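You operate a simulated robot arm through the tools that you are given. There is no shell and no other tool. Be economical: measure what you need, move in short steps, check, and stop when the job is done.

Carry out the task below with a simulated robot arm. There is one attempt and no reset: what you move stays moved.

Task
Put things in order on the top of the check bench. At the end: the yellow pin from the top of the check bench stands where the grey refill pack (marked "SOAP") stood; the gold small brass weight stands on top of the black rubber roller; the silver steel cup is in the orange tub; the grey test block from the top of the check bench stands on top of the brown tape roll; the grey refill pack from the top of the check bench is on the white tin; whatever was shut is shut again. Leave all else as you found it, and nothing knocked over.
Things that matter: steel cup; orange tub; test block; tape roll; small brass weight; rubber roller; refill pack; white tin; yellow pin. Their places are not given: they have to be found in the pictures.

The check looks at the end state, three seconds after you hand in, the way a careful person would. Anything else that was tipped, shoved, dropped, spilled or broken makes it a failure.

Robot
A 7-joint arm with a two-finger parallel gripper, fixed in place. Base frame: the origin is at the foot of the arm, x ahead of it, y to its left, z up; the work surface is at about z = 0. Units: m, degrees, N and s.
With the tool pointing down near the work surface it reaches from about 0.22 to 0.58 m from the base axis. Its first joint turns from -66.0 to 66.0 degrees. Payload 2.5 kg.
The tool frame sits at the grasp point between the pads (the TCP): z along the fingers, y along the line on which they close. The tips reach 0.023 m beyond it. The gripper opens to 0.094 m. The fingers are 0.038 m wide and 0.01 m thick; the gripper's body (0.054 by 0.096 m) begins 0.039 m behind the TCP.
Orientation is told as [roll, pitch, yaw] about the base's x, y, z axes, in that order, counted from this pose: with the fingers straight down and closing along the base's y, the tool's x points along the base's -x, its y along +y and its z along -z.

Tools
- The arm moves only by the tool nudge_tool. Its argument "moves" is a list of rows, each a list of 3 entries, a list of its own where there are three numbers: the shift along the tool's x, y, z in units of 100 mm (1.0 is 100 mm), then the turn, a rotation vector about the tool's x, y, z in units of 45 degrees (1.0 is 45 degrees), then the opening, from 0 (shut) to 1 (fully open). In form: [[[tx, ty, tz], [rx, ry, rz], gripper], ...]. A call has 1 to 8 rows; each row is the pose to reach, as a shift and turn from the pose commanded when the call began, along the tool's axes at that moment. A call with a number of a shift or a turn outside -1 to 1 is refused whole. Each row takes 0.2 s and may step no farther than 0.05 m and 8.6 degrees from the row before; otherwise, or with a gripper value out of range, the whole call is refused. Where a pose cannot be reached the arm comes as near as it can. A force on the tool above 40 N (or 10 N above the force at the start of the call, whichever is more), or a blocked arm, ends the call early, and 0.2 s more pass. Each finger travels about 0.108 m/s and halts on what it meets, pressing with about 31 N; the grip force reading is that of the motor and also rises with nothing between the fingers. The clock runs only during rows and for 0.2 s after the last one: add rows that repeat a pose to give the fingers time. It gives the time, the measured TCP pose, the force on the tool (base axes), the opening and the grip force at its end, in the units of the frame above (readings bear some noise).
- Cameras (640 x 400 px; columns grow to the right, rows downward): "scene" is fixed at [0.1113, -0.4012, 0.5488]; the picture's right is [0.88, -0.48, 0.00], its down [-0.25, -0.47, -0.85] and it looks along [0.40, 0.75, -0.53] (base axes); focal length 276 px, centre (320, 200). "wrist" rides on the gripper at [0.087, 0.016, -0.074] in the tool frame; the picture's right is [-0.18, 0.98, 0.00], its down [-0.58, -0.11, -0.81] and it looks along [-0.79, -0.15, 0.59] (tool axes); focal length 243 px, centre (320, 200).
- get_image(camera): a new picture of that camera. The clock stands still meanwhile.
- point_at(camera, pixels): there is no depth. For up to 12 entries [column, row, z] of the newest picture of that camera ("zoom" is the newest enlarged one), the place [x, y] in the base frame at which the ray of that pixel passes the height z, good to about 0.002 m. The clock stands still meanwhile.
- zoom(camera, box): a new picture of the part [left, top, right, bottom] of that camera's present view, enlarged. The clock stands still meanwhile.
- hand_in(): hands the job in; it is judged then, once.

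Work in short steps. Measure before you move; look again where a grasp or a placing could have gone wrong, and mend it. You have 80 turns and 46 pictures in all, those below and enlarged ones among them. Open the gripper and draw the arm clear of the work before you hand the job in, unless the task says otherwise; then end with one line.

The tools are called by a JSON object that holds its "fn" and its "kwargs". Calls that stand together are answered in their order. nudge_tool: Moves the arm, as the interface text tells. Its arguments: {"type":"object","properties":{"moves":{"type":"array"}},"required":["moves"]} The other tools are called the same way: get_image (camera) takes a picture; point_at (camera, pixels) gives the place at which the rays of pixels pass given heights; zoom (camera, box) takes an enlarged picture of a part of a camera's view; hand_in () hands the job in.

At the start:

```text
t: 0.0
position: [0.449, -0.1015, 0.3541]
tool_rot: [-0.1, 0.0, 0.0]
force: [-0.8, 0.2, 0.5]
width: 0.094
grasp_force: 0.1
```

scene: 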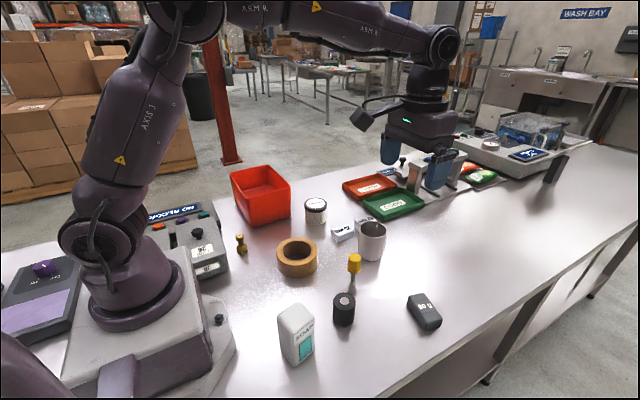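
wrist: 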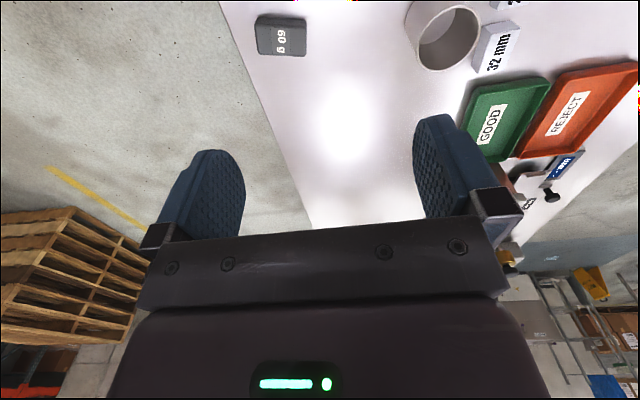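

The scene shows the tub near (260,193), tin (316,210), tape roll (297,258), cup (371,240), block (342,232), pin (354,265), roller (343,308), pack (297,333), brass weight (240,243). I zoom in for detail.

{"fn": "zoom", "kwargs": {"camera": "scene", "box": [220, 150, 460, 300]}}

{"fn": "zoom", "kwargs": {"camera": "scene", "box": [220, 240, 460, 390]}}

```text
2.67 times, centred on (340, 225) of scene
```

zoom: 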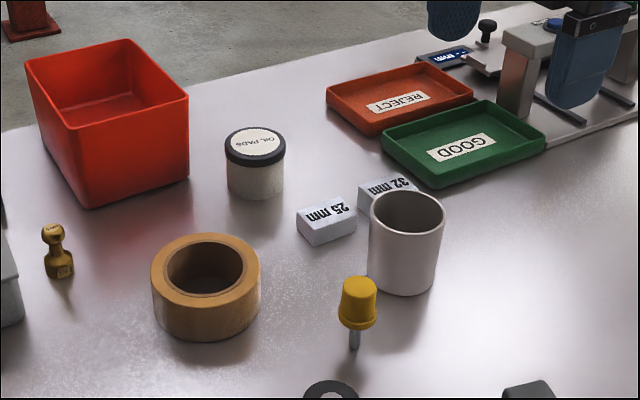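

```text
2.67 times, centred on (340, 315) of scene
```

zoom: 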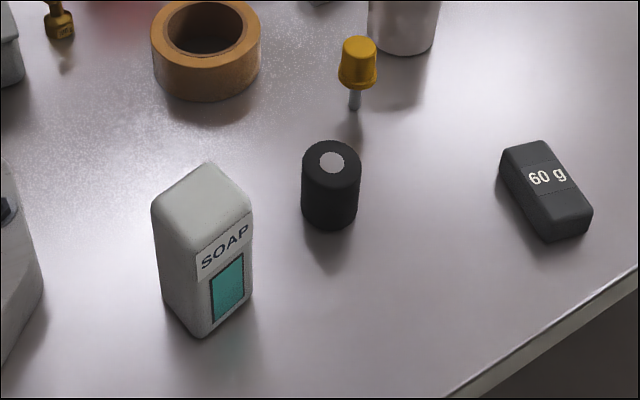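

I measure the base points of the objects in the near half (the pack, roller, pin and 60 g block) from the newest zoom.

{"fn": "point_at", "kwargs": {"camera": "zoom", "pixels": [[200, 337, 0], [252, 298, 0], [162, 290, 0], [302, 212, 0], [359, 212, 0], [331, 230, 0], [354, 109, 0], [550, 241, 0], [592, 225, 0], [502, 185, 0], [331, 163, 0.05], [331, 163, 0.06]]}}

{"fn": "point_at", "kwargs": {"camera": "scene", "pixels": [[316, 225, 0], [305.5, 220, 0], [326.5, 220, 0], [237, 251, 0], [245, 254, 0], [296, 278, 0], [277, 268, 0], [317, 268, 0], [371, 260.5, 0], [358, 254, 0], [384, 254, 0], [354, 256, 0.05]]}}

```text
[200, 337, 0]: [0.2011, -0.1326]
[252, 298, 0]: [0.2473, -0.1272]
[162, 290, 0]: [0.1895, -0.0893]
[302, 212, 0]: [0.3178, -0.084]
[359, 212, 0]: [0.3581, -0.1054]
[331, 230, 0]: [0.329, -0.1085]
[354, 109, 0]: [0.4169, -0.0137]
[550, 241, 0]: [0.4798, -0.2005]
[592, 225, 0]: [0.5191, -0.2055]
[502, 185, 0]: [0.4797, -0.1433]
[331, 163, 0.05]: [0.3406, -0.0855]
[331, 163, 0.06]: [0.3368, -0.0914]
```

```text
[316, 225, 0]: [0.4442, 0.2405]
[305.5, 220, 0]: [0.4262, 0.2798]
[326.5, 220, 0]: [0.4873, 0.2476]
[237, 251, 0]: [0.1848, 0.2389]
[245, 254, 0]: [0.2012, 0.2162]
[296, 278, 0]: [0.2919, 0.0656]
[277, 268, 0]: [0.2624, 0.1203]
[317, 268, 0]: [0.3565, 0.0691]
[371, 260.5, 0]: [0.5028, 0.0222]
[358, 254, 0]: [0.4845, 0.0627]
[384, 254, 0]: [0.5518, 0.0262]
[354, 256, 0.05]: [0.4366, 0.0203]
```

Rough positions: pack (0.22,-0.11), roller (0.339,-0.09), pin (0.417,-0.014), tin (0.458,0.267), weight (0.195,0.235). I'll move back above the pack to see it from the wrist.

{"fn": "nudge_tool", "kwargs": {"moves": [[[0.5, 0, 0], [0, 0, 0], 1], [[1, 0, 0], [0, 0, 0], 1]]}}

{"fn": "nudge_tool", "kwargs": {"moves": [[[0.45, 0, 0.1], [0, 0, 0], 1], [[0.9, 0, 0.2], [0, 0, 0], 1], [[0.9, 0, 0.2], [0, 0, 0], 1]]}}

{"fn": "get_image", "kwargs": {"camera": "wrist"}}

```text
t: 0.6
position: [0.35, -0.1033, 0.3551]
tool_rot: [0.0, 0.0, 0.1]
force: [0.3, -0.1, -0.5]
width: 0.094
grasp_force: 0.1
```

```text
t: 1.4
position: [0.2554, -0.1022, 0.3326]
tool_rot: [0.0, 0.0, 0.0]
force: [-0.3, 1.1, -0.3]
width: 0.0939
grasp_force: 0.1
```

```text
41 pictures are left
```

wrist: 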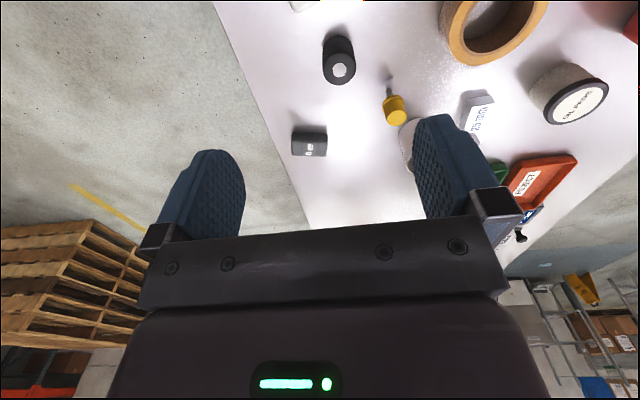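

The pack is cut off at the top (303,5). I tilt the tool about its y axis so the camera looks more downward.

{"fn": "nudge_tool", "kwargs": {"moves": [[[0, 0, 0], [0, 0.18, 0], 1], [[0, 0, 0], [0, 0.36, 0], 1], [[0, 0, 0], [0, 0.54, 0], 1], [[0, 0, 0], [0, 0.72, 0], 1], [[0, 0, 0], [0, 0.9, 0], 1], [[0, 0, 0], [0, 0.9, 0], 1]]}}

{"fn": "get_image", "kwargs": {"camera": "wrist"}}

```text
t: 2.8
position: [0.2589, -0.102, 0.334]
tool_rot: [-0.1, 40.6, -0.1]
force: [0.2, -1.1, 0.3]
width: 0.094
grasp_force: 0.1
```

```text
40 pictures are left
```

wrist: 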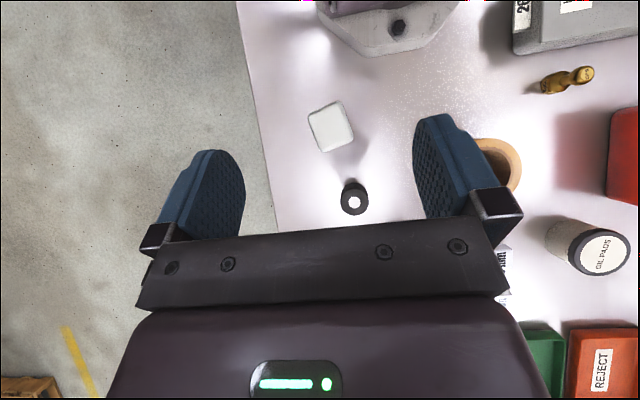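

Good top view now: pack top with corners around (308,114),(340,102),(354,138),(322,152). I zoom and intersect heights.

{"fn": "zoom", "kwargs": {"camera": "wrist", "box": [250, 70, 410, 220]}}

{"fn": "point_at", "kwargs": {"camera": "scene", "pixels": [[277.5, 317, 0.08], [277.5, 317, 0.1], [297, 302, 0.08], [297, 302, 0.1], [314, 313, 0.08], [314, 313, 0.1]]}}

{"fn": "point_at", "kwargs": {"camera": "wrist", "pixels": [[308, 114, 0.08], [308, 114, 0.1], [340, 102, 0.08], [340, 102, 0.1], [354, 138, 0.08], [354, 138, 0.1], [322, 152, 0.08], [322, 152, 0.1], [354, 201, 0.05], [354, 201, 0.06]]}}

```text
2.67 times, centred on (330, 145) of wrist
```

zoom: 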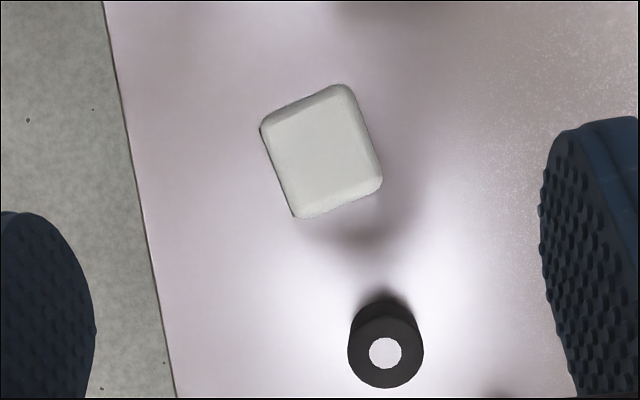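

```text
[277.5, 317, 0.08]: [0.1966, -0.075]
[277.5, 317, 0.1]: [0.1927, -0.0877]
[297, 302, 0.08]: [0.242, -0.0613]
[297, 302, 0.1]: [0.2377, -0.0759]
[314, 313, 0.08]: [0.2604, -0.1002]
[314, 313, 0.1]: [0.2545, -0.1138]
```

```text
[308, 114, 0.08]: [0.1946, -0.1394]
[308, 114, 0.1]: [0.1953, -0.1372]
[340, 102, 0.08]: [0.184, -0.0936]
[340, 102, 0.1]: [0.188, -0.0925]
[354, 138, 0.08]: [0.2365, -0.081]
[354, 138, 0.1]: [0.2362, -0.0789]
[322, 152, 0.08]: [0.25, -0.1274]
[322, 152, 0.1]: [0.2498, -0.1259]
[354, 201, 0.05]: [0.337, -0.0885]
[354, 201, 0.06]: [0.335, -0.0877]
```

Pack: top height ≈0.097, centre (0.2175,-0.1085), about 0.046×0.055, rotated ≈13°. I un-tilt, then yaw and move over it.

{"fn": "nudge_tool", "kwargs": {"moves": [[[0, 0, 0], [0, -0.18, 0], 1], [[0, 0, 0], [0, -0.36, 0], 1], [[0, 0, 0], [0, -0.54, 0], 1], [[0, 0, 0], [0, -0.72, 0], 1], [[0, 0, 0], [0, -0.9, 0], 1], [[0, 0, 0], [0, -0.9, 0], 1]]}}

{"fn": "nudge_tool", "kwargs": {"moves": [[[0.2, -0.03, 0.3], [0, 0, -0.145], 1], [[0.415, -0.07, 0.6], [0, 0, -0.289], 1], [[0.415, -0.07, 0.95], [0, 0, -0.289], 1], [[0.415, -0.07, 0.95], [0, 0, -0.289], 1]]}}

```text
t: 4.2
position: [0.259, -0.1025, 0.3338]
tool_rot: [0.0, -0.1, 0.0]
force: [0.9, -0.4, 0.4]
width: 0.0937
grasp_force: 0.0
```

```text
t: 5.2
position: [0.219, -0.1084, 0.241]
tool_rot: [0.0, -0.1, 13.1]
force: [-0.1, 0.4, 1.0]
width: 0.094
grasp_force: 0.0
```

Positioned over the pack. Descend in two steps.

{"fn": "nudge_tool", "kwargs": {"moves": [[[0, 0, 0.45], [0, 0, 0], 1], [[0, 0, 0.9], [0, 0, 0], 1], [[0, 0, 0.9], [0, 0, 0], 1]]}}

{"fn": "get_image", "kwargs": {"camera": "scene"}}

```text
t: 6.0
position: [0.2165, -0.1101, 0.1455]
tool_rot: [0.0, 0.1, 13.0]
force: [-0.6, 0.1, -0.2]
width: 0.0942
grasp_force: 0.1
```

```text
38 pictures are left
```

scene: 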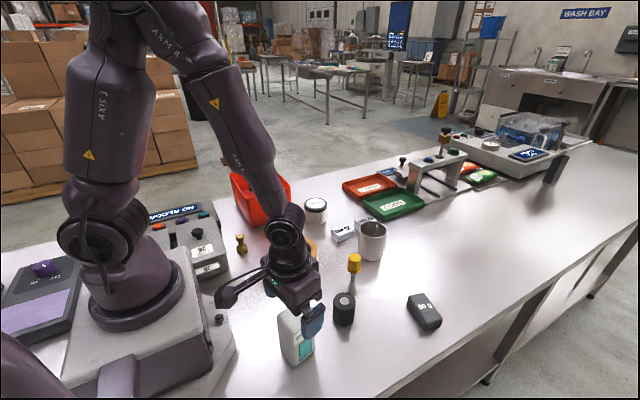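

Fingers are astride the pack. Descend to grasp height and close.

{"fn": "nudge_tool", "kwargs": {"moves": [[[0, 0, 0.4], [0, 0, 0], 1], [[0, 0, 0.76], [0, 0, 0], 1], [[0, 0, 0.76], [0, 0, 0], 1], [[0, 0, 0.76], [0, 0, 0], 0.3], [[0, 0, 0.76], [0, 0, 0], 0.3], [[0, 0, 0.76], [0, 0, 0], 0.3], [[0, 0, 0.76], [0, 0, 0], 0.3]]}}

```text
t: 6.7
position: [0.2201, -0.1069, 0.0756]
tool_rot: [0.0, 0.0, 12.9]
force: [-4.8, 1.8, 20.5]
width: 0.0939
grasp_force: 0.0
stopped in row 3: the force on the tool passed its limit (the readings are from after the stop); the commanded pose is now the measured one
```

Contact at z≈0.0756; I look at what touched.

{"fn": "zoom", "kwargs": {"camera": "scene", "box": [220, 240, 380, 390]}}

```text
2.67 times, centred on (300, 315) of scene
```

zoom: 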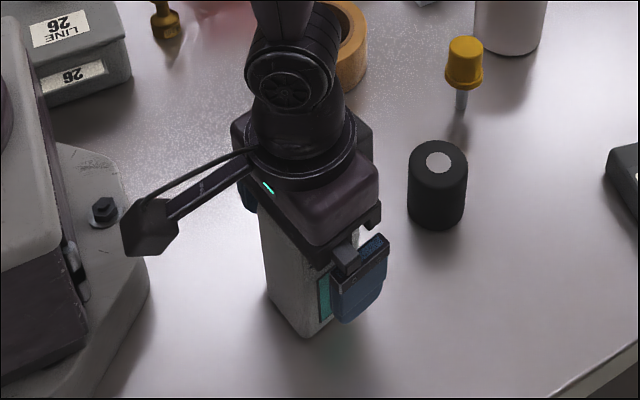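

The palm seems to rest on the pack's top. I raise by 8 mm and close there.

{"fn": "nudge_tool", "kwargs": {"moves": [[[0, 0, -0.08], [0, 0, 0], 1], [[0, 0, -0.08], [0, 0, 0], 0.8], [[0, 0, -0.08], [0, 0, 0], 0.6], [[0, 0, -0.08], [0, 0, 0], 0.35], [[0, 0, -0.08], [0, 0, 0], 0.35], [[0, 0, -0.08], [0, 0, 0], 0.35]]}}

```text
t: 8.1
position: [0.2184, -0.1071, 0.0826]
tool_rot: [0.0, -0.1, 13.1]
force: [0.0, -0.3, 1.6]
width: 0.05
grasp_force: 31.7
```

Gripped at 0.050 m. Lift straight up.

{"fn": "nudge_tool", "kwargs": {"moves": [[[0, 0, -0.25], [0, 0, 0], 0.35], [[0, 0, -0.5], [0, 0, 0], 0.35], [[0, 0, -0.75], [0, 0, 0], 0.35], [[0, 0, -1], [0, 0, 0], 0.35]]}}

{"fn": "nudge_tool", "kwargs": {"moves": [[[0, 0, -0.25], [0, 0, 0], 0.35], [[0, 0, -0.5], [0, 0, 0], 0.35], [[0, 0, -0.75], [0, 0, 0], 0.35], [[0, 0, -1], [0, 0, 0], 0.35], [[0, 0, -1], [0, 0, 0], 0.35]]}}

{"fn": "get_image", "kwargs": {"camera": "wrist"}}

{"fn": "get_image", "kwargs": {"camera": "scene"}}

```text
t: 9.1
position: [0.2209, -0.1057, 0.1812]
tool_rot: [0.1, 0.0, 13.1]
force: [-0.3, -0.1, -1.9]
width: 0.0499
grasp_force: 31.4
```

```text
t: 10.3
position: [0.2198, -0.1074, 0.2826]
tool_rot: [0.1, 0.0, 13.0]
force: [0.1, -0.4, -2.5]
width: 0.0499
grasp_force: 30.7
```

```text
36 pictures are left
```

wrist: 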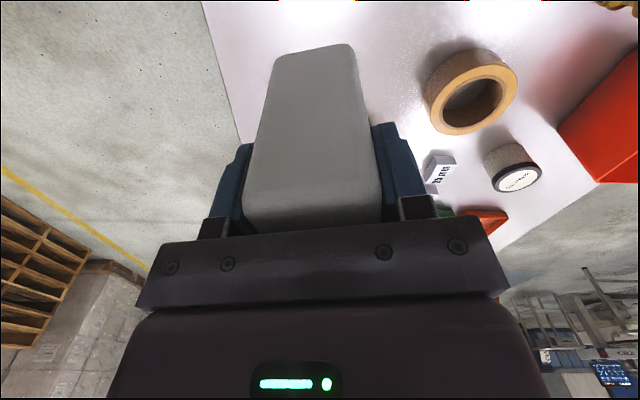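

```text
35 pictures are left
```

scene: 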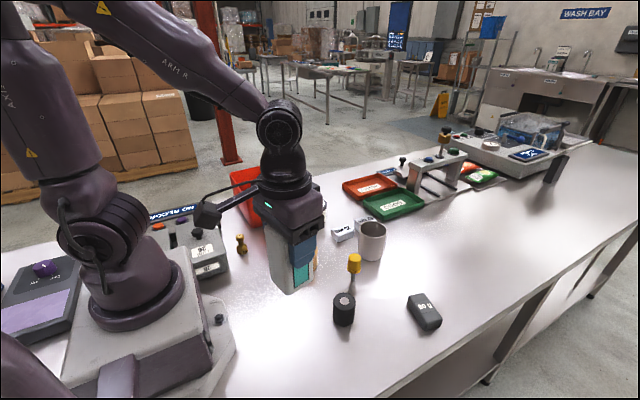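

Pack held. The tin's lid centre is at wrist (517,180), scene (316.7,203.6); I triangulate its height and place, and the tape roll's too.

{"fn": "point_at", "kwargs": {"camera": "wrist", "pixels": [[517, 180, 0.06], [517, 180, 0.07], [517, 180, 0.08], [473, 105, 0.04], [473, 105, 0.05], [433, 107, 0.04], [518, 88, 0.04], [596, 180, 0.09], [600, 183, 0.1], [558, 126, 0.1]]}}

{"fn": "point_at", "kwargs": {"camera": "scene", "pixels": [[316.7, 203.6, 0.05], [316.7, 203.6, 0.06], [316.7, 203.6, 0.07], [316.7, 203.6, 0.08], [297, 250, 0.04], [297, 250, 0.05]]}}

```text
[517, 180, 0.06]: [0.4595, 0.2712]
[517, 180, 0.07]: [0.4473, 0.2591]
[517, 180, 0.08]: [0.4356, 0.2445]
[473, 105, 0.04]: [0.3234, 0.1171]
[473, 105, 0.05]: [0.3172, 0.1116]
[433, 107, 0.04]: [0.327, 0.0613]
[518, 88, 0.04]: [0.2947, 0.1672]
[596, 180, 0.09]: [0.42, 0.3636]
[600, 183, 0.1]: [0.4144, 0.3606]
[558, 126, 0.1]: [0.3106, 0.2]
```

```text
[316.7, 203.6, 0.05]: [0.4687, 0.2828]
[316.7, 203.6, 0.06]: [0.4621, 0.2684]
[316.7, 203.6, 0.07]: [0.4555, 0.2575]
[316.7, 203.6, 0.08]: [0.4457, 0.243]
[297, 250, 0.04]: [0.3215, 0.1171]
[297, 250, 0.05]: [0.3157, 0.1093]
```

Tin top z≈0.06, centre ≈(0.461,0.270); tape roll top ≈0.042, centre (0.3225,0.117). I unwind the yaw, then travel in straight steps.

{"fn": "nudge_tool", "kwargs": {"moves": [[[0, 0, 0], [0, 0, 0.145], 0.35], [[0, 0, 0], [0, 0, 0.289], 0.35], [[0, 0, 0], [0, 0, 0.289], 0.35]]}}

{"fn": "nudge_tool", "kwargs": {"moves": [[[-0.2, 0.33, 0], [0, 0, 0], 0.35], [[-0.4, 0.66, 0], [0, 0, 0], 0.35], [[-0.6, 1, 0], [0, 0, 0], 0.35]]}}

{"fn": "nudge_tool", "kwargs": {"moves": [[[-0.2, 0.33, 0], [0, 0, 0], 0.35], [[-0.4, 0.66, 0], [0, 0, 0], 0.35], [[-0.6, 1, 0], [0, 0, 0], 0.35]]}}

{"fn": "nudge_tool", "kwargs": {"moves": [[[-0.2, 0.33, 0], [0, 0, 0], 0.35], [[-0.4, 0.66, 0], [0, 0, 0], 0.35], [[-0.6, 1, 0], [0, 0, 0], 0.35], [[-0.6, 1, 0], [0, 0, 0], 0.35]]}}

{"fn": "get_image", "kwargs": {"camera": "wrist"}}

```text
t: 11.1
position: [0.221, -0.1075, 0.2829]
tool_rot: [0.0, -0.1, -0.2]
force: [0.7, -0.2, -2.5]
width: 0.0499
grasp_force: 31.2
```

```text
t: 11.9
position: [0.2772, -0.0077, 0.2816]
tool_rot: [0.0, 0.1, -0.1]
force: [0.0, 0.5, -2.9]
width: 0.0499
grasp_force: 31.4
```

```text
t: 12.7
position: [0.3392, 0.0929, 0.2802]
tool_rot: [0.0, 0.1, 0.1]
force: [-0.1, -0.3, -2.9]
width: 0.0498
grasp_force: 30.6
```

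```text
t: 13.7
position: [0.4012, 0.1933, 0.2792]
tool_rot: [0.1, 0.0, 0.0]
force: [0.4, -0.1, -3.0]
width: 0.0501
grasp_force: 31.0
```

```text
34 pictures are left
```

wrist: 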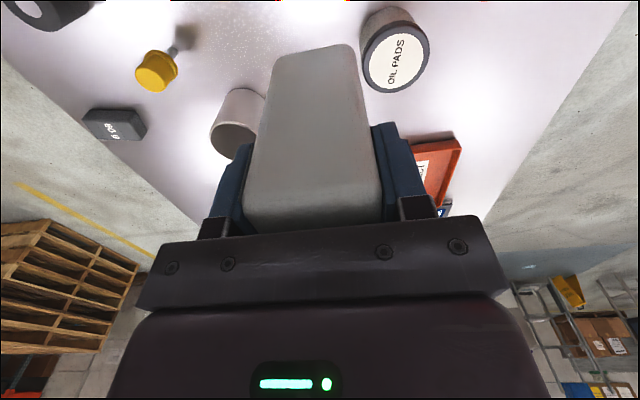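

Tin lid at (396,61) from a nearer view; I refine its position and size.

{"fn": "point_at", "kwargs": {"camera": "wrist", "pixels": [[396, 58, 0.06], [396, 58, 0.065], [362, 61, 0.06], [430, 57, 0.06], [396, 93, 0.06], [396, 23, 0.06]]}}

```text
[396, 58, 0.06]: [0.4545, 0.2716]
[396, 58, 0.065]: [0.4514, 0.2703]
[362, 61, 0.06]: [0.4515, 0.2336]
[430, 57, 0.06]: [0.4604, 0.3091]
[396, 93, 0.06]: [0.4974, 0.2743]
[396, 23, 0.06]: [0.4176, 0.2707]
```

Tin centre ≈(0.458,0.270), radius ≈0.036. Move over it and lower partway.

{"fn": "nudge_tool", "kwargs": {"moves": [[[-0.3, 0.38, 0], [0, 0, 0], 0.35], [[-0.58, 0.77, 0], [0, 0, 0], 0.35], [[-0.58, 0.77, 0.35], [0, 0, 0], 0.35], [[-0.58, 0.77, 0.7], [0, 0, 0], 0.35], [[-0.58, 0.77, 1.0], [0, 0, 0], 0.35], [[-0.58, 0.77, 1.0], [0, 0, 0], 0.35]]}}

{"fn": "zoom", "kwargs": {"camera": "scene", "box": [240, 130, 400, 230]}}

```text
t: 15.1
position: [0.4606, 0.268, 0.181]
tool_rot: [0.0, 0.0, 0.0]
force: [0.1, -0.3, -2.6]
width: 0.0498
grasp_force: 30.7
```

```text
4.00 times, centred on (320, 180) of scene
```

zoom: 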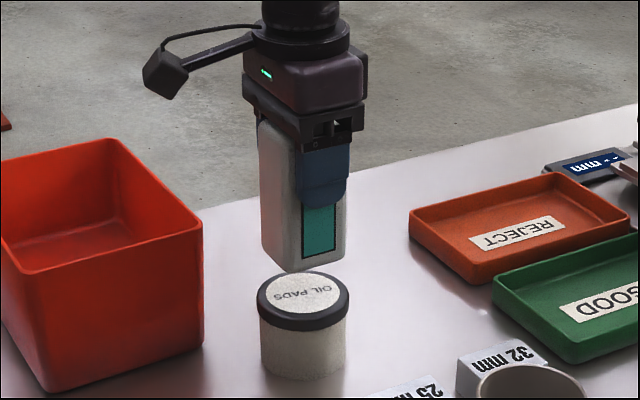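

Well aligned over the tin. Lower gently to just above.

{"fn": "nudge_tool", "kwargs": {"moves": [[[0, 0, 0.15], [0, 0, 0], 0.35], [[0, 0, 0.28], [0, 0, 0], 0.35], [[0, 0, 0.32], [0, 0, 0], 0.35], [[0, 0, 0.34], [0, 0, 0], 0.35], [[0, 0, 0.36], [0, 0, 0], 0.35], [[0, 0, 0.36], [0, 0, 0], 0.35]]}}

{"fn": "zoom", "kwargs": {"camera": "scene", "box": [272, 155, 368, 230]}}

```text
t: 16.5
position: [0.4585, 0.2687, 0.1472]
tool_rot: [0.0, -0.1, 0.0]
force: [-0.6, -0.6, -1.8]
width: 0.0501
grasp_force: 30.8
```

```text
5.33 times, centred on (320, 192) of scene
```

zoom: 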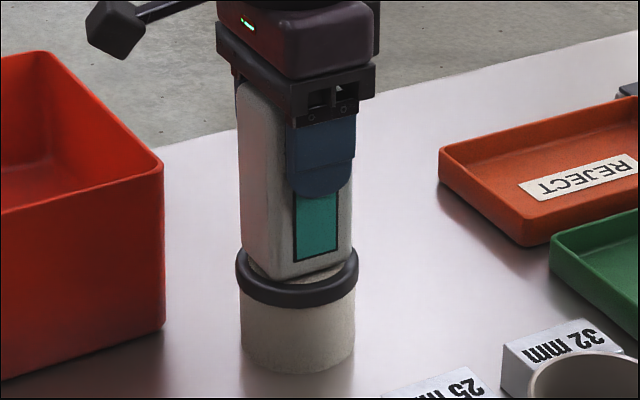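

Nearly in contact. Lower in 1 mm rows until the force says it rests.

{"fn": "nudge_tool", "kwargs": {"moves": [[[0, 0, 0.01], [0, 0, 0], 0.35], [[0, 0, 0.02], [0, 0, 0], 0.35], [[0, 0, 0.03], [0, 0, 0], 0.35], [[0, 0, 0.03], [0, 0, 0], 0.35]]}}

```text
t: 17.5
position: [0.4573, 0.2678, 0.145]
tool_rot: [0.1, 0.0, 0.0]
force: [-5.2, -2.8, 11.6]
width: 0.0501
grasp_force: 31.1
```

Contact (≈11 N up). Release and rise.

{"fn": "nudge_tool", "kwargs": {"moves": [[[0, 0, -0.005], [0, 0, 0], 0.35], [[0, 0, -0.005], [0, 0, 0], 0.6], [[0, 0, -0.005], [0, 0, 0], 0.8], [[0, 0, -0.005], [0, 0, 0], 0.9], [[0, 0, -0.005], [0, 0, 0], 0.9]]}}

{"fn": "nudge_tool", "kwargs": {"moves": [[[0, 0, -0.2], [0, 0, 0], 0.9], [[0, 0, -0.5], [0, 0, 0], 0.9], [[0, 0, -1], [0, 0, 0], 0.9], [[0, 0, -1], [0, 0, 0], 0.9]]}}

{"fn": "get_image", "kwargs": {"camera": "scene"}}

```text
t: 18.7
position: [0.4579, 0.2678, 0.145]
tool_rot: [0.0, 0.0, 0.0]
force: [0.3, 0.7, -0.7]
width: 0.0847
grasp_force: 0.0
```

```text
t: 19.7
position: [0.4574, 0.2681, 0.2461]
tool_rot: [0.0, 0.0, 0.0]
force: [0.3, -0.7, 0.4]
width: 0.0847
grasp_force: 0.0
```

```text
31 pictures are left
```

scene: 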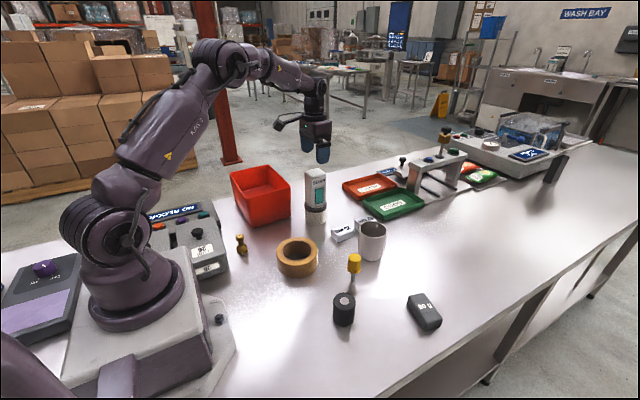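

Pack stands on the tin. Now go to a survey pose near (0.36,0.03,0.33), tilted, to see pin, cup, 60 g block, tape roll.

{"fn": "nudge_tool", "kwargs": {"moves": [[[0, 0, -0.4], [0, 0, 0], 1], [[0.2, -0.3, -0.6], [0, 0, 0], 1], [[0.4, -0.65, -0.8], [0, 0, 0], 1], [[0.5, -1, -0.85], [0, 0, 0], 1]]}}

{"fn": "nudge_tool", "kwargs": {"moves": [[[0.2, -0.35, 0], [0, 0.18, 0], 1], [[0.4, -0.7, 0], [0, 0.36, 0], 1], [[0.5, -1, 0], [0, 0.54, 0], 1], [[0.5, -1, 0], [0, 0.72, 0], 1], [[0.5, -1, 0], [0, 0.9, 0], 1], [[0.5, -1, 0], [0, 0.9, 0], 1]]}}

{"fn": "get_image", "kwargs": {"camera": "wrist"}}

```text
t: 20.7
position: [0.4058, 0.1675, 0.3304]
tool_rot: [0.1, 0.0, 0.1]
force: [0.0, -0.1, -0.1]
width: 0.0941
grasp_force: 0.0
```

```text
t: 22.1
position: [0.3591, 0.0689, 0.3303]
tool_rot: [0.0, 40.6, 0.0]
force: [0.3, 0.1, 0.3]
width: 0.0939
grasp_force: 0.1
```

```text
30 pictures are left
```

wrist: 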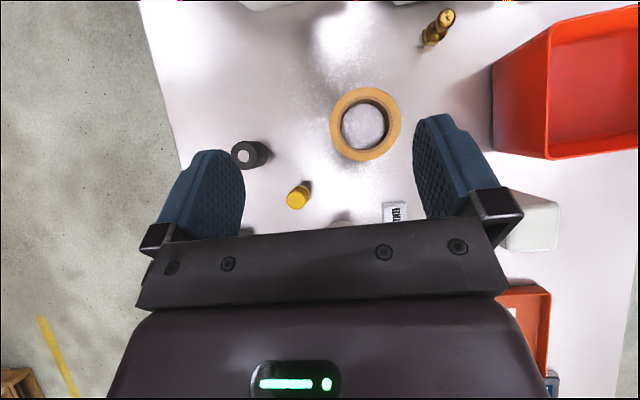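

I measure pin, weight, tape roll and tub rim in this view and cross-check with the scene.

{"fn": "point_at", "kwargs": {"camera": "wrist", "pixels": [[298, 200, 0.07], [298, 200, 0.08], [449, 16, 0.05], [449, 16, 0.06], [428, 42, 0], [365, 124, 0.042], [330, 124, 0.042], [401, 124, 0.042], [342, 124, 0.042], [387, 124, 0.042], [548, 33, 0.1], [547, 158, 0.1]]}}

{"fn": "point_at", "kwargs": {"camera": "scene", "pixels": [[354.6, 256, 0.07], [354.6, 256, 0.08], [240, 236, 0.05], [240, 236, 0.06], [233, 175, 0.1], [267, 164, 0.1], [291, 186, 0.1], [253, 197, 0.1], [371, 229, 0.08], [371, 229, 0.09], [253, 228, 0], [291, 216, 0]]}}

```text
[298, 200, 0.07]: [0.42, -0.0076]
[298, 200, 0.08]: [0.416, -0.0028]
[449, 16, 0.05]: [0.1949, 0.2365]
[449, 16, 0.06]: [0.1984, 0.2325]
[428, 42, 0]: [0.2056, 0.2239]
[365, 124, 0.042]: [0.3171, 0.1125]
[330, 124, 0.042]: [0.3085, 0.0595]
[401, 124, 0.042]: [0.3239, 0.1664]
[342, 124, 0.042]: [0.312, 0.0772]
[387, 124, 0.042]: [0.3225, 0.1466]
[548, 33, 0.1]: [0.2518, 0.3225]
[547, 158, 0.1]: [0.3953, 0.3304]
```

```text
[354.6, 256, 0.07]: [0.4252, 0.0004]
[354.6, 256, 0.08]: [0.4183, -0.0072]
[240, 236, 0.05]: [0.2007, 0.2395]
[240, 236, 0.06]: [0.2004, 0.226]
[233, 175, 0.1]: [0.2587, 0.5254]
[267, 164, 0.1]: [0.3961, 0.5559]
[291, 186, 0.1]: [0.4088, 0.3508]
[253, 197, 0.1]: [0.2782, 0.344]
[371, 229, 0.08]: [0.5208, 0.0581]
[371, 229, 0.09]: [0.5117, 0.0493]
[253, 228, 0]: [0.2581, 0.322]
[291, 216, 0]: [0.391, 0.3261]
```

Pin: centre ≈(0.418,-0.008), top ≈0.08. Tub: x 0.255–0.395, y 0.32–0.53, rim ≈0.1. Before the blocks, I check the far end of the bench for look-alikes.

{"fn": "zoom", "kwargs": {"camera": "scene", "box": [330, 110, 570, 260]}}

{"fn": "zoom", "kwargs": {"camera": "scene", "box": [320, 240, 448, 340]}}

```text
2.67 times, centred on (450, 185) of scene
```

zoom: 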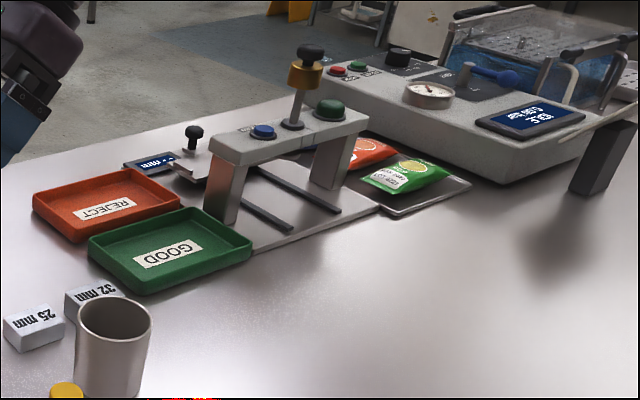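

```text
4.00 times, centred on (384, 290) of scene
```

zoom: 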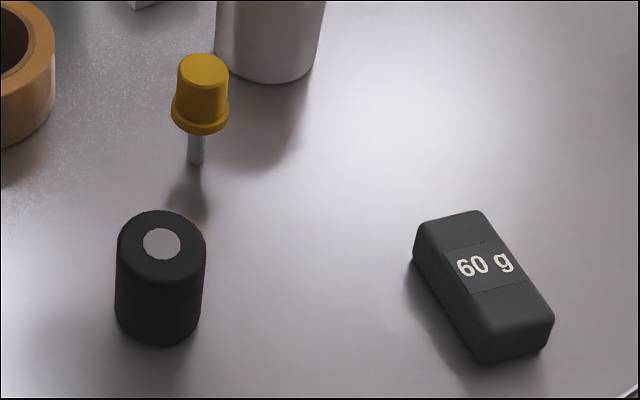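

The 60 g block is the only dark-grey test block. Un-tilt and move above the pin.

{"fn": "nudge_tool", "kwargs": {"moves": [[[0, 0, 0], [0, -0.18, 0], 1], [[0, 0, 0], [0, -0.36, 0], 1], [[0, 0, 0], [0, -0.54, 0], 1], [[0, 0, 0], [0, -0.72, 0], 1], [[0, 0, 0], [0, -0.9, 0], 1], [[0, 0, 0], [0, -0.9, 0], 1]]}}

{"fn": "nudge_tool", "kwargs": {"moves": [[[-0.25, -0.35, 0], [0, 0, 0], 1], [[-0.45, -0.77, 0.1], [0, 0, 0], 1], [[-0.45, -0.77, 0.5], [0, 0, 0], 1], [[-0.45, -0.77, 1], [0, 0, 0], 1], [[-0.45, -0.77, 1], [0, 0, 0], 1]]}}

{"fn": "get_image", "kwargs": {"camera": "wrist"}}

```text
t: 23.5
position: [0.3575, 0.0702, 0.3307]
tool_rot: [0.1, 0.0, 0.0]
force: [-0.4, 0.3, 0.0]
width: 0.0938
grasp_force: 0.0
```

```text
t: 24.7
position: [0.4036, -0.0077, 0.231]
tool_rot: [0.0, 0.0, 0.0]
force: [-0.3, -0.6, 0.2]
width: 0.0942
grasp_force: 0.1
```

```text
27 pictures are left
```

wrist: 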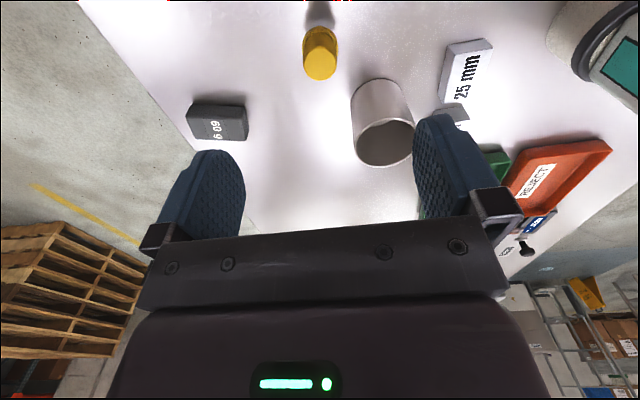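

Pin top at (321,66), cup rim centre (388,141), 60 g block top face around (222,122). Measure.

{"fn": "point_at", "kwargs": {"camera": "wrist", "pixels": [[321, 66, 0.075], [321, 66, 0.08], [388, 141, 0.08], [388, 141, 0.09], [358, 141, 0.085], [415, 134, 0.085], [194, 104, 0.025], [244, 108, 0.025], [187, 118, 0.025], [248, 138, 0.025]]}}

{"fn": "zoom", "kwargs": {"camera": "wrist", "box": [160, 0, 448, 180]}}

```text
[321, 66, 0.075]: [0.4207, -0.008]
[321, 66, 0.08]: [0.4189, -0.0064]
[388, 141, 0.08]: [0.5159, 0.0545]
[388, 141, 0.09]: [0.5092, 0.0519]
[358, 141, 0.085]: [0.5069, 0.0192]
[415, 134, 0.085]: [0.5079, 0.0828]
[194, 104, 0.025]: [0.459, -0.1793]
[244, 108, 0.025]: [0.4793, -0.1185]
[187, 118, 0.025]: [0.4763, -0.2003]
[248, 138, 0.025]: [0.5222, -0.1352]
```

```text
2.22 times, centred on (304, 90) of wrist
```

zoom: 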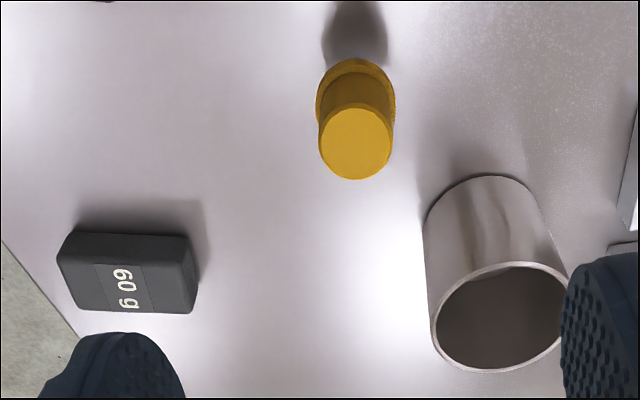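

Pin centre (0.419,-0.0065). Shift 15 mm ahead and descend in two calls.

{"fn": "nudge_tool", "kwargs": {"moves": [[[-0.155, 0.01, 0], [0, 0, 0], 1], [[-0.155, 0.01, 0.4], [0, 0, 0], 1], [[-0.155, 0.01, 0.8], [0, 0, 0], 1], [[-0.155, 0.01, 0.8], [0, 0, 0], 1]]}}

{"fn": "nudge_tool", "kwargs": {"moves": [[[0, 0, 0.3], [0, 0, 0], 1], [[0, 0, 0.6], [0, 0, 0], 1], [[0, 0, 0.83], [0, 0, 0], 1], [[0, 0, 0.83], [0, 0, 0], 1]]}}

{"fn": "zoom", "kwargs": {"camera": "scene", "box": [290, 210, 418, 310]}}

```text
t: 25.7
position: [0.4171, -0.01, 0.1536]
tool_rot: [-0.1, 0.1, 0.1]
force: [-0.9, 0.8, 0.7]
width: 0.0942
grasp_force: 0.1
```

```text
t: 26.7
position: [0.4166, -0.0086, 0.0682]
tool_rot: [0.0, 0.0, 0.0]
force: [1.1, 0.6, -0.1]
width: 0.0939
grasp_force: 0.1
```

```text
4.00 times, centred on (354, 260) of scene
```

zoom: 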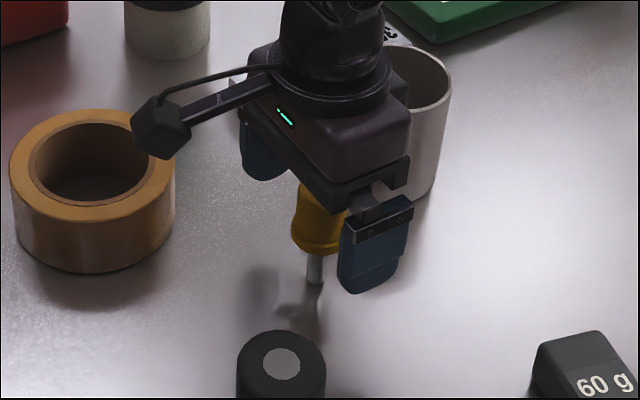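

Pin sits between the fingers. Close.

{"fn": "nudge_tool", "kwargs": {"moves": [[[0, 0, 0], [0, 0, 0], 0.8], [[0, 0, 0], [0, 0, 0], 0.6], [[0, 0, 0], [0, 0, 0], 0.4], [[0, 0, 0], [0, 0, 0], 0.2], [[0, 0, 0], [0, 0, 0], 0.1], [[0, 0, 0], [0, 0, 0], 0.1]]}}

{"fn": "nudge_tool", "kwargs": {"moves": [[[0, 0, -0.2], [0, 0, 0], 0.1], [[0, 0, -0.5], [0, 0, 0], 0.1], [[0, 0, -0.8], [0, 0, 0], 0.1], [[0, 0, -0.8], [0, 0, 0], 0.1]]}}

{"fn": "zoom", "kwargs": {"camera": "scene", "box": [290, 160, 450, 260]}}

```text
t: 28.1
position: [0.4186, -0.0084, 0.0712]
tool_rot: [0.1, -0.1, 0.0]
force: [1.6, -1.6, 10.7]
width: 0.0295
grasp_force: 31.0
```

```text
t: 29.1
position: [0.4177, -0.0072, 0.1464]
tool_rot: [0.0, 0.0, 0.0]
force: [0.1, -0.2, -0.1]
width: 0.0293
grasp_force: 31.4
```

```text
4.00 times, centred on (370, 210) of scene
```

zoom: 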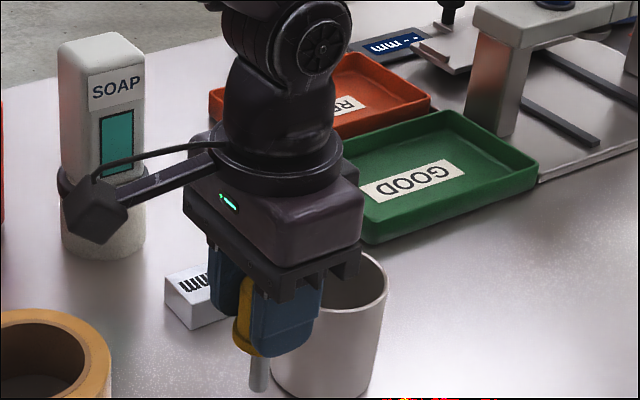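

Pin lifted upright. Carry it to (0.219,-0.1075), where the pack stood.

{"fn": "nudge_tool", "kwargs": {"moves": [[[0, 0, -0.3], [0, 0, 0], 0.1], [[0.3, -0.15, -0.4], [0, 0, 0], 0.1], [[0.65, -0.35, -0.4], [0, 0, 0], 0.1], [[1, -0.5, -0.4], [0, 0, 0], 0.1]]}}

{"fn": "nudge_tool", "kwargs": {"moves": [[[0.3, -0.15, 0], [0, 0, 0], 0.1], [[0.65, -0.35, 0], [0, 0, 0], 0.1], [[0.99, -0.5, 0], [0, 0, 0], 0.1], [[0.99, -0.5, 0.4], [0, 0, 0], 0.1], [[0.99, -0.5, 0.8], [0, 0, 0], 0.1], [[0.99, -0.5, 0.8], [0, 0, 0], 0.1]]}}

{"fn": "zoom", "kwargs": {"camera": "scene", "box": [240, 260, 368, 360]}}

```text
t: 30.1
position: [0.319, -0.0564, 0.1856]
tool_rot: [0.0, 0.0, 0.0]
force: [-0.3, -0.3, -0.5]
width: 0.0293
grasp_force: 31.1
```

```text
t: 31.5
position: [0.2211, -0.1035, 0.1092]
tool_rot: [0.1, 0.0, 0.0]
force: [-0.2, 0.5, -0.8]
width: 0.0291
grasp_force: 30.7
```

```text
4.00 times, centred on (304, 310) of scene
```

zoom: 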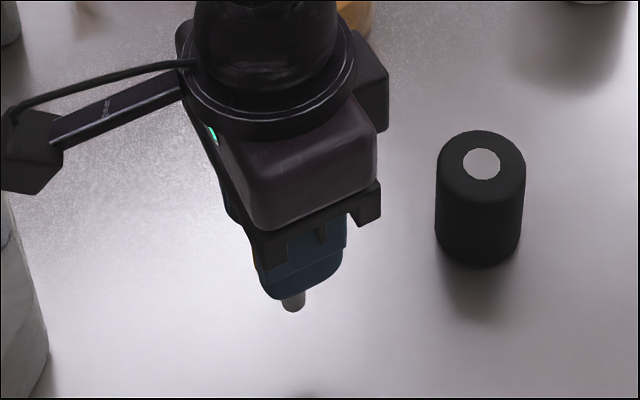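

Lower, slow near the surface (contact expected at TCP z≈0.070).

{"fn": "nudge_tool", "kwargs": {"moves": [[[0, -0.01, 0.2], [0, 0, 0], 0.1], [[0, -0.01, 0.33], [0, 0, 0], 0.1], [[0, -0.01, 0.35], [0, 0, 0], 0.1], [[0, -0.01, 0.36], [0, 0, 0], 0.1], [[0, -0.01, 0.36], [0, 0, 0], 0.1]]}}

{"fn": "zoom", "kwargs": {"camera": "scene", "box": [240, 280, 368, 380]}}

```text
t: 32.7
position: [0.2203, -0.107, 0.0704]
tool_rot: [0.0, -0.1, 0.0]
force: [-0.3, 0.5, -0.8]
width: 0.0292
grasp_force: 31.1
```

```text
4.00 times, centred on (304, 330) of scene
```

zoom: 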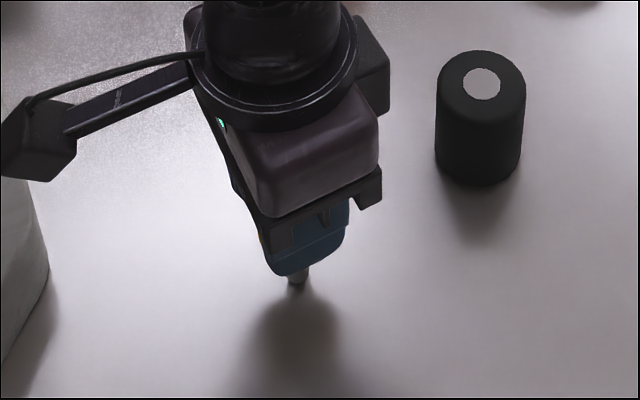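

No contact yet; keep lowering in 0.7 mm rows, watching the force.

{"fn": "nudge_tool", "kwargs": {"moves": [[[0, 0, 0.01], [0, 0, 0], 0.1], [[0, 0, 0.02], [0, 0, 0], 0.1], [[0, 0, 0.02], [0, 0, 0], 0.1]]}}

```text
t: 33.4
position: [0.2215, -0.1076, 0.0698]
tool_rot: [0.0, 0.0, 0.1]
force: [-1.6, 0.6, 10.7]
width: 0.0294
grasp_force: 30.9
stopped in row 3: the force on the tool passed its limit (the readings are from after the stop); the commanded pose is now the measured one
```

Contact (≈10.7 N). Open a little at a time, then look.

{"fn": "nudge_tool", "kwargs": {"moves": [[[0, 0, 0], [0, 0, 0], 0.33], [[0, 0, 0], [0, 0, 0], 0.4], [[0, 0, 0], [0, 0, 0], 0.5], [[0, 0, 0], [0, 0, 0], 0.7], [[0, 0, 0], [0, 0, 0], 0.9], [[0, 0, 0], [0, 0, 0], 0.9]]}}

{"fn": "nudge_tool", "kwargs": {"moves": [[[0, 0, -0.15], [0, 0, 0], 0.9], [[0, 0, -0.4], [0, 0, 0], 0.9], [[0, 0, -0.8], [0, 0, 0], 0.9], [[0, 0, -1], [0, 0, 0], 0.9], [[0, 0, -1], [0, 0, 0], 0.9]]}}

{"fn": "nudge_tool", "kwargs": {"moves": [[[-0.4, 0.3, 0], [0, 0, 0], 0.9], [[-0.6, 0.5, -0.3], [0, 0, 0], 0.9], [[-0.6, 0.9, -0.6], [0, 0, 0], 0.9], [[-0.6, 1, -0.9], [0, 0, 0], 0.9], [[-0.6, 1, -0.9], [0, 0, 0], 0.9]]}}

{"fn": "get_image", "kwargs": {"camera": "scene"}}

```text
t: 34.8
position: [0.2187, -0.1074, 0.0699]
tool_rot: [0.0, 0.0, 0.1]
force: [-0.8, -0.3, 0.3]
width: 0.0846
grasp_force: 0.1
```

```text
t: 36.0
position: [0.2184, -0.1071, 0.1706]
tool_rot: [0.1, 0.0, 0.1]
force: [0.0, 0.6, 0.0]
width: 0.0847
grasp_force: 0.1
```

```text
t: 37.2
position: [0.2786, -0.0079, 0.2611]
tool_rot: [0.1, -0.1, 0.1]
force: [0.6, 0.0, -0.3]
width: 0.0847
grasp_force: 0.1
```

```text
21 pictures are left
```

scene: 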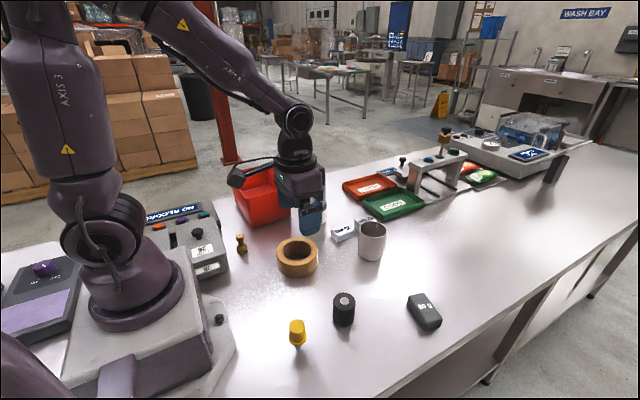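

Pin stands upright. Now go to look at the brass weight from above with tilt.

{"fn": "nudge_tool", "kwargs": {"moves": [[[0.1, 0.3, -0.2], [0, 0, 0], 1], [[0.2, 0.6, -0.4], [0, 0, 0], 1], [[0.25, 0.98, -0.4], [0, 0, 0], 1]]}}

{"fn": "nudge_tool", "kwargs": {"moves": [[[0.1, 0.3, 0], [0, 0.18, 0], 1], [[0.2, 0.6, 0], [0, 0.36, 0], 1], [[0.25, 0.9, 0], [0, 0.54, 0], 1], [[0.25, 0.9, 0], [0, 0.72, 0], 1], [[0.25, 0.9, 0], [0, 0.9, 0], 1], [[0.25, 0.9, 0], [0, 0.9, 0], 1]]}}

{"fn": "get_image", "kwargs": {"camera": "wrist"}}

```text
t: 38.0
position: [0.2549, 0.0882, 0.2973]
tool_rot: [0.0, 0.1, 0.2]
force: [0.0, 0.5, 0.0]
width: 0.094
grasp_force: 0.0
```

```text
t: 39.4
position: [0.2285, 0.1807, 0.2982]
tool_rot: [0.1, 40.6, 0.3]
force: [-0.6, -1.3, 0.0]
width: 0.0941
grasp_force: 0.0
```

```text
20 pictures are left
```

wrist: 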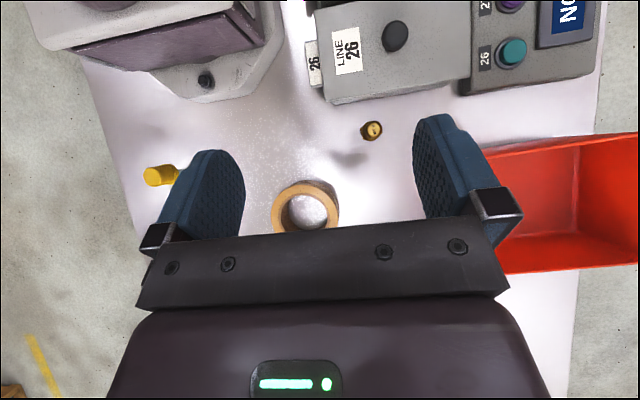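

Weight top at (372,131); the line box edge runs (330,103)–(470,80). Measure gaps.

{"fn": "point_at", "kwargs": {"camera": "wrist", "pixels": [[372, 131, 0.05], [372, 131, 0.06], [330, 103, 0.06], [470, 80, 0.06], [395, 37, 0.1], [463, 94, 0.06], [595, 73, 0.06], [305, 212, 0.042], [312, 88, 0.0]]}}

{"fn": "point_at", "kwargs": {"camera": "scene", "pixels": [[241.5, 236, 0.05], [241.5, 236, 0.06], [229, 266, 0], [228, 262, 0.06], [211, 219, 0.06], [199, 233, 0.1]]}}

{"fn": "zoom", "kwargs": {"camera": "scene", "box": [140, 190, 300, 290]}}

```text
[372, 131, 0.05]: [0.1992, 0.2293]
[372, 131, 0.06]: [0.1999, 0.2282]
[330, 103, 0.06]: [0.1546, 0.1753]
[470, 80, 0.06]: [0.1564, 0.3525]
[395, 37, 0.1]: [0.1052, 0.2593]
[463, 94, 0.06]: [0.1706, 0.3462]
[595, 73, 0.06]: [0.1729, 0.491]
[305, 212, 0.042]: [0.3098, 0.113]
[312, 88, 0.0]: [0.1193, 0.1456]
```

```text
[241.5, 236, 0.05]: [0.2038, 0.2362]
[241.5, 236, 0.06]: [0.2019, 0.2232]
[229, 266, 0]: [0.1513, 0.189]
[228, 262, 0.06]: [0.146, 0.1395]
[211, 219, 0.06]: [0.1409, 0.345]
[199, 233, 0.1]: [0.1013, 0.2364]
```

```text
4.00 times, centred on (220, 240) of scene
```

zoom: 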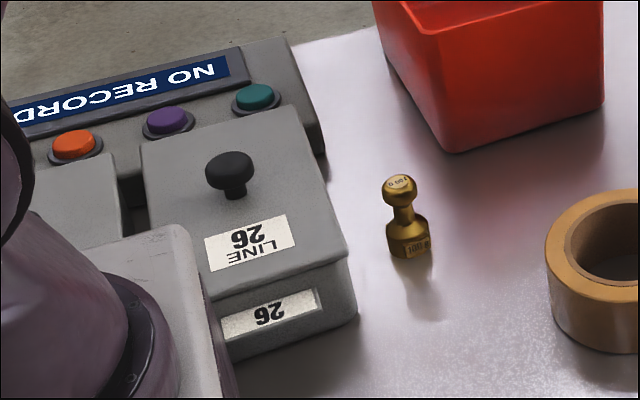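

Weight centre ≈(0.2005,0.2285), box edge x≈0.155 (height ≈0.064, knob to ≈0.1). I'll un-tilt, yaw 30° so the camera stays clear of the box knob, and use a smaller opening.

{"fn": "nudge_tool", "kwargs": {"moves": [[[0, 0, 0], [0, -0.18, 0], 1], [[0, 0, 0], [0, -0.36, 0], 1], [[0, 0, 0], [0, -0.54, 0], 1], [[0, 0, 0], [0, -0.72, 0], 0.6], [[0, 0, 0], [0, -0.9, 0], 0.6], [[0, 0, 0], [0, -0.9, 0], 0.6]]}}

{"fn": "nudge_tool", "kwargs": {"moves": [[[0.15, 0.25, 0], [0, 0, -0.167], 0.6], [[0.28, 0.48, 0], [0, 0, -0.333], 0.6], [[0.28, 0.48, 0.3], [0, 0, -0.5], 0.6], [[0.28, 0.48, 0.6], [0, 0, -0.667], 0.6], [[0.28, 0.48, 0.9], [0, 0, -0.667], 0.6], [[0.28, 0.48, 0.9], [0, 0, -0.667], 0.6]]}}

{"fn": "nudge_tool", "kwargs": {"moves": [[[0, 0, 0.3], [0, 0, 0], 0.6], [[0, 0, 0.6], [0, 0, 0], 0.6], [[0, 0, 0.9], [0, 0, 0], 0.6], [[0, 0, 0.9], [0, 0, 0], 0.6]]}}

{"fn": "zoom", "kwargs": {"camera": "scene", "box": [160, 170, 320, 270]}}

```text
t: 40.8
position: [0.2292, 0.1794, 0.3001]
tool_rot: [-0.1, -0.1, 0.0]
force: [0.1, 0.2, -0.1]
width: 0.0563
grasp_force: 0.0
```

```text
t: 42.2
position: [0.2017, 0.2281, 0.2101]
tool_rot: [0.0, 0.0, 30.2]
force: [0.2, -0.8, 0.3]
width: 0.0565
grasp_force: 0.0
```

```text
t: 43.2
position: [0.2015, 0.2299, 0.1195]
tool_rot: [0.0, 0.1, 30.2]
force: [0.3, 0.1, -0.6]
width: 0.0565
grasp_force: 0.1
```

```text
4.00 times, centred on (240, 220) of scene
```

zoom: 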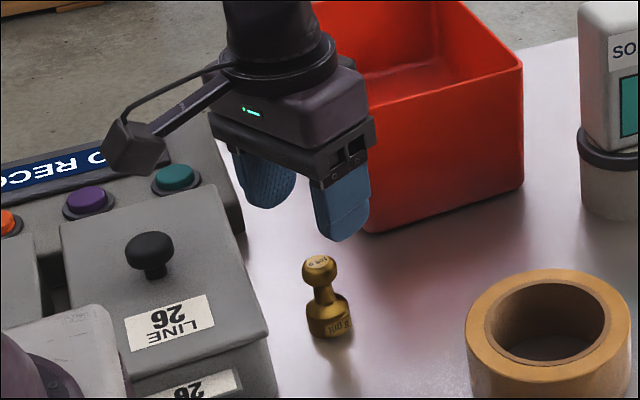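

The camera housing would come near the box knob, so I yaw 15° more before descending to z≈0.042.

{"fn": "nudge_tool", "kwargs": {"moves": [[[0, 0, 0], [0, 0, -0.167], 0.6], [[0, 0, 0], [0, 0, -0.333], 0.6], [[0, 0, 0.25], [0, 0, -0.333], 0.6], [[0, 0, 0.4], [0, 0, -0.333], 0.6], [[0, 0, 0.4], [0, 0, -0.333], 0.6]]}}

{"fn": "zoom", "kwargs": {"camera": "scene", "box": [160, 170, 320, 270]}}

```text
t: 44.4
position: [0.2007, 0.2277, 0.0797]
tool_rot: [0.1, 0.0, 45.1]
force: [0.7, -0.2, 0.3]
width: 0.0563
grasp_force: 0.2
```

```text
4.00 times, centred on (240, 220) of scene
```

zoom: 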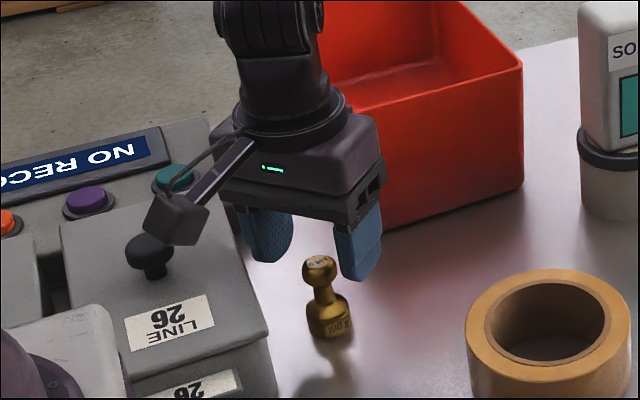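

Centred over the weight and clear of the knob. Descend and close.

{"fn": "nudge_tool", "kwargs": {"moves": [[[0, 0, 0.2], [0, 0, 0], 0.6], [[0, 0, 0.38], [0, 0, 0], 0.6], [[0, 0, 0.38], [0, 0, 0], 0.6], [[0, 0, 0.38], [0, 0, 0], 0.4], [[0, 0, 0.38], [0, 0, 0], 0.2], [[0, 0, 0.38], [0, 0, 0], 0.1], [[0, 0, 0.38], [0, 0, 0], 0.1]]}}

{"fn": "nudge_tool", "kwargs": {"moves": [[[0, 0, -0.15], [0, 0, 0], 0.1], [[0, 0, -0.5], [0, 0, 0], 0.1], [[0, 0, -1], [0, 0, 0], 0.1], [[0, 0, -1], [0, 0, 0], 0.1]]}}

{"fn": "zoom", "kwargs": {"camera": "scene", "box": [160, 140, 320, 240]}}

```text
t: 46.0
position: [0.2004, 0.2291, 0.0434]
tool_rot: [0.0, 0.0, 45.1]
force: [-0.5, -0.5, -1.2]
width: 0.0234
grasp_force: 31.0
```

```text
t: 47.0
position: [0.204, 0.2254, 0.1429]
tool_rot: [0.1, 0.1, 45.2]
force: [0.4, -0.7, -1.6]
width: 0.0228
grasp_force: 31.0
```

```text
4.00 times, centred on (240, 190) of scene
```

zoom: 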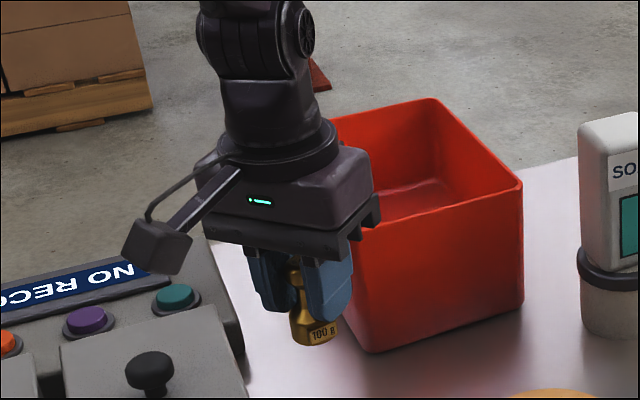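

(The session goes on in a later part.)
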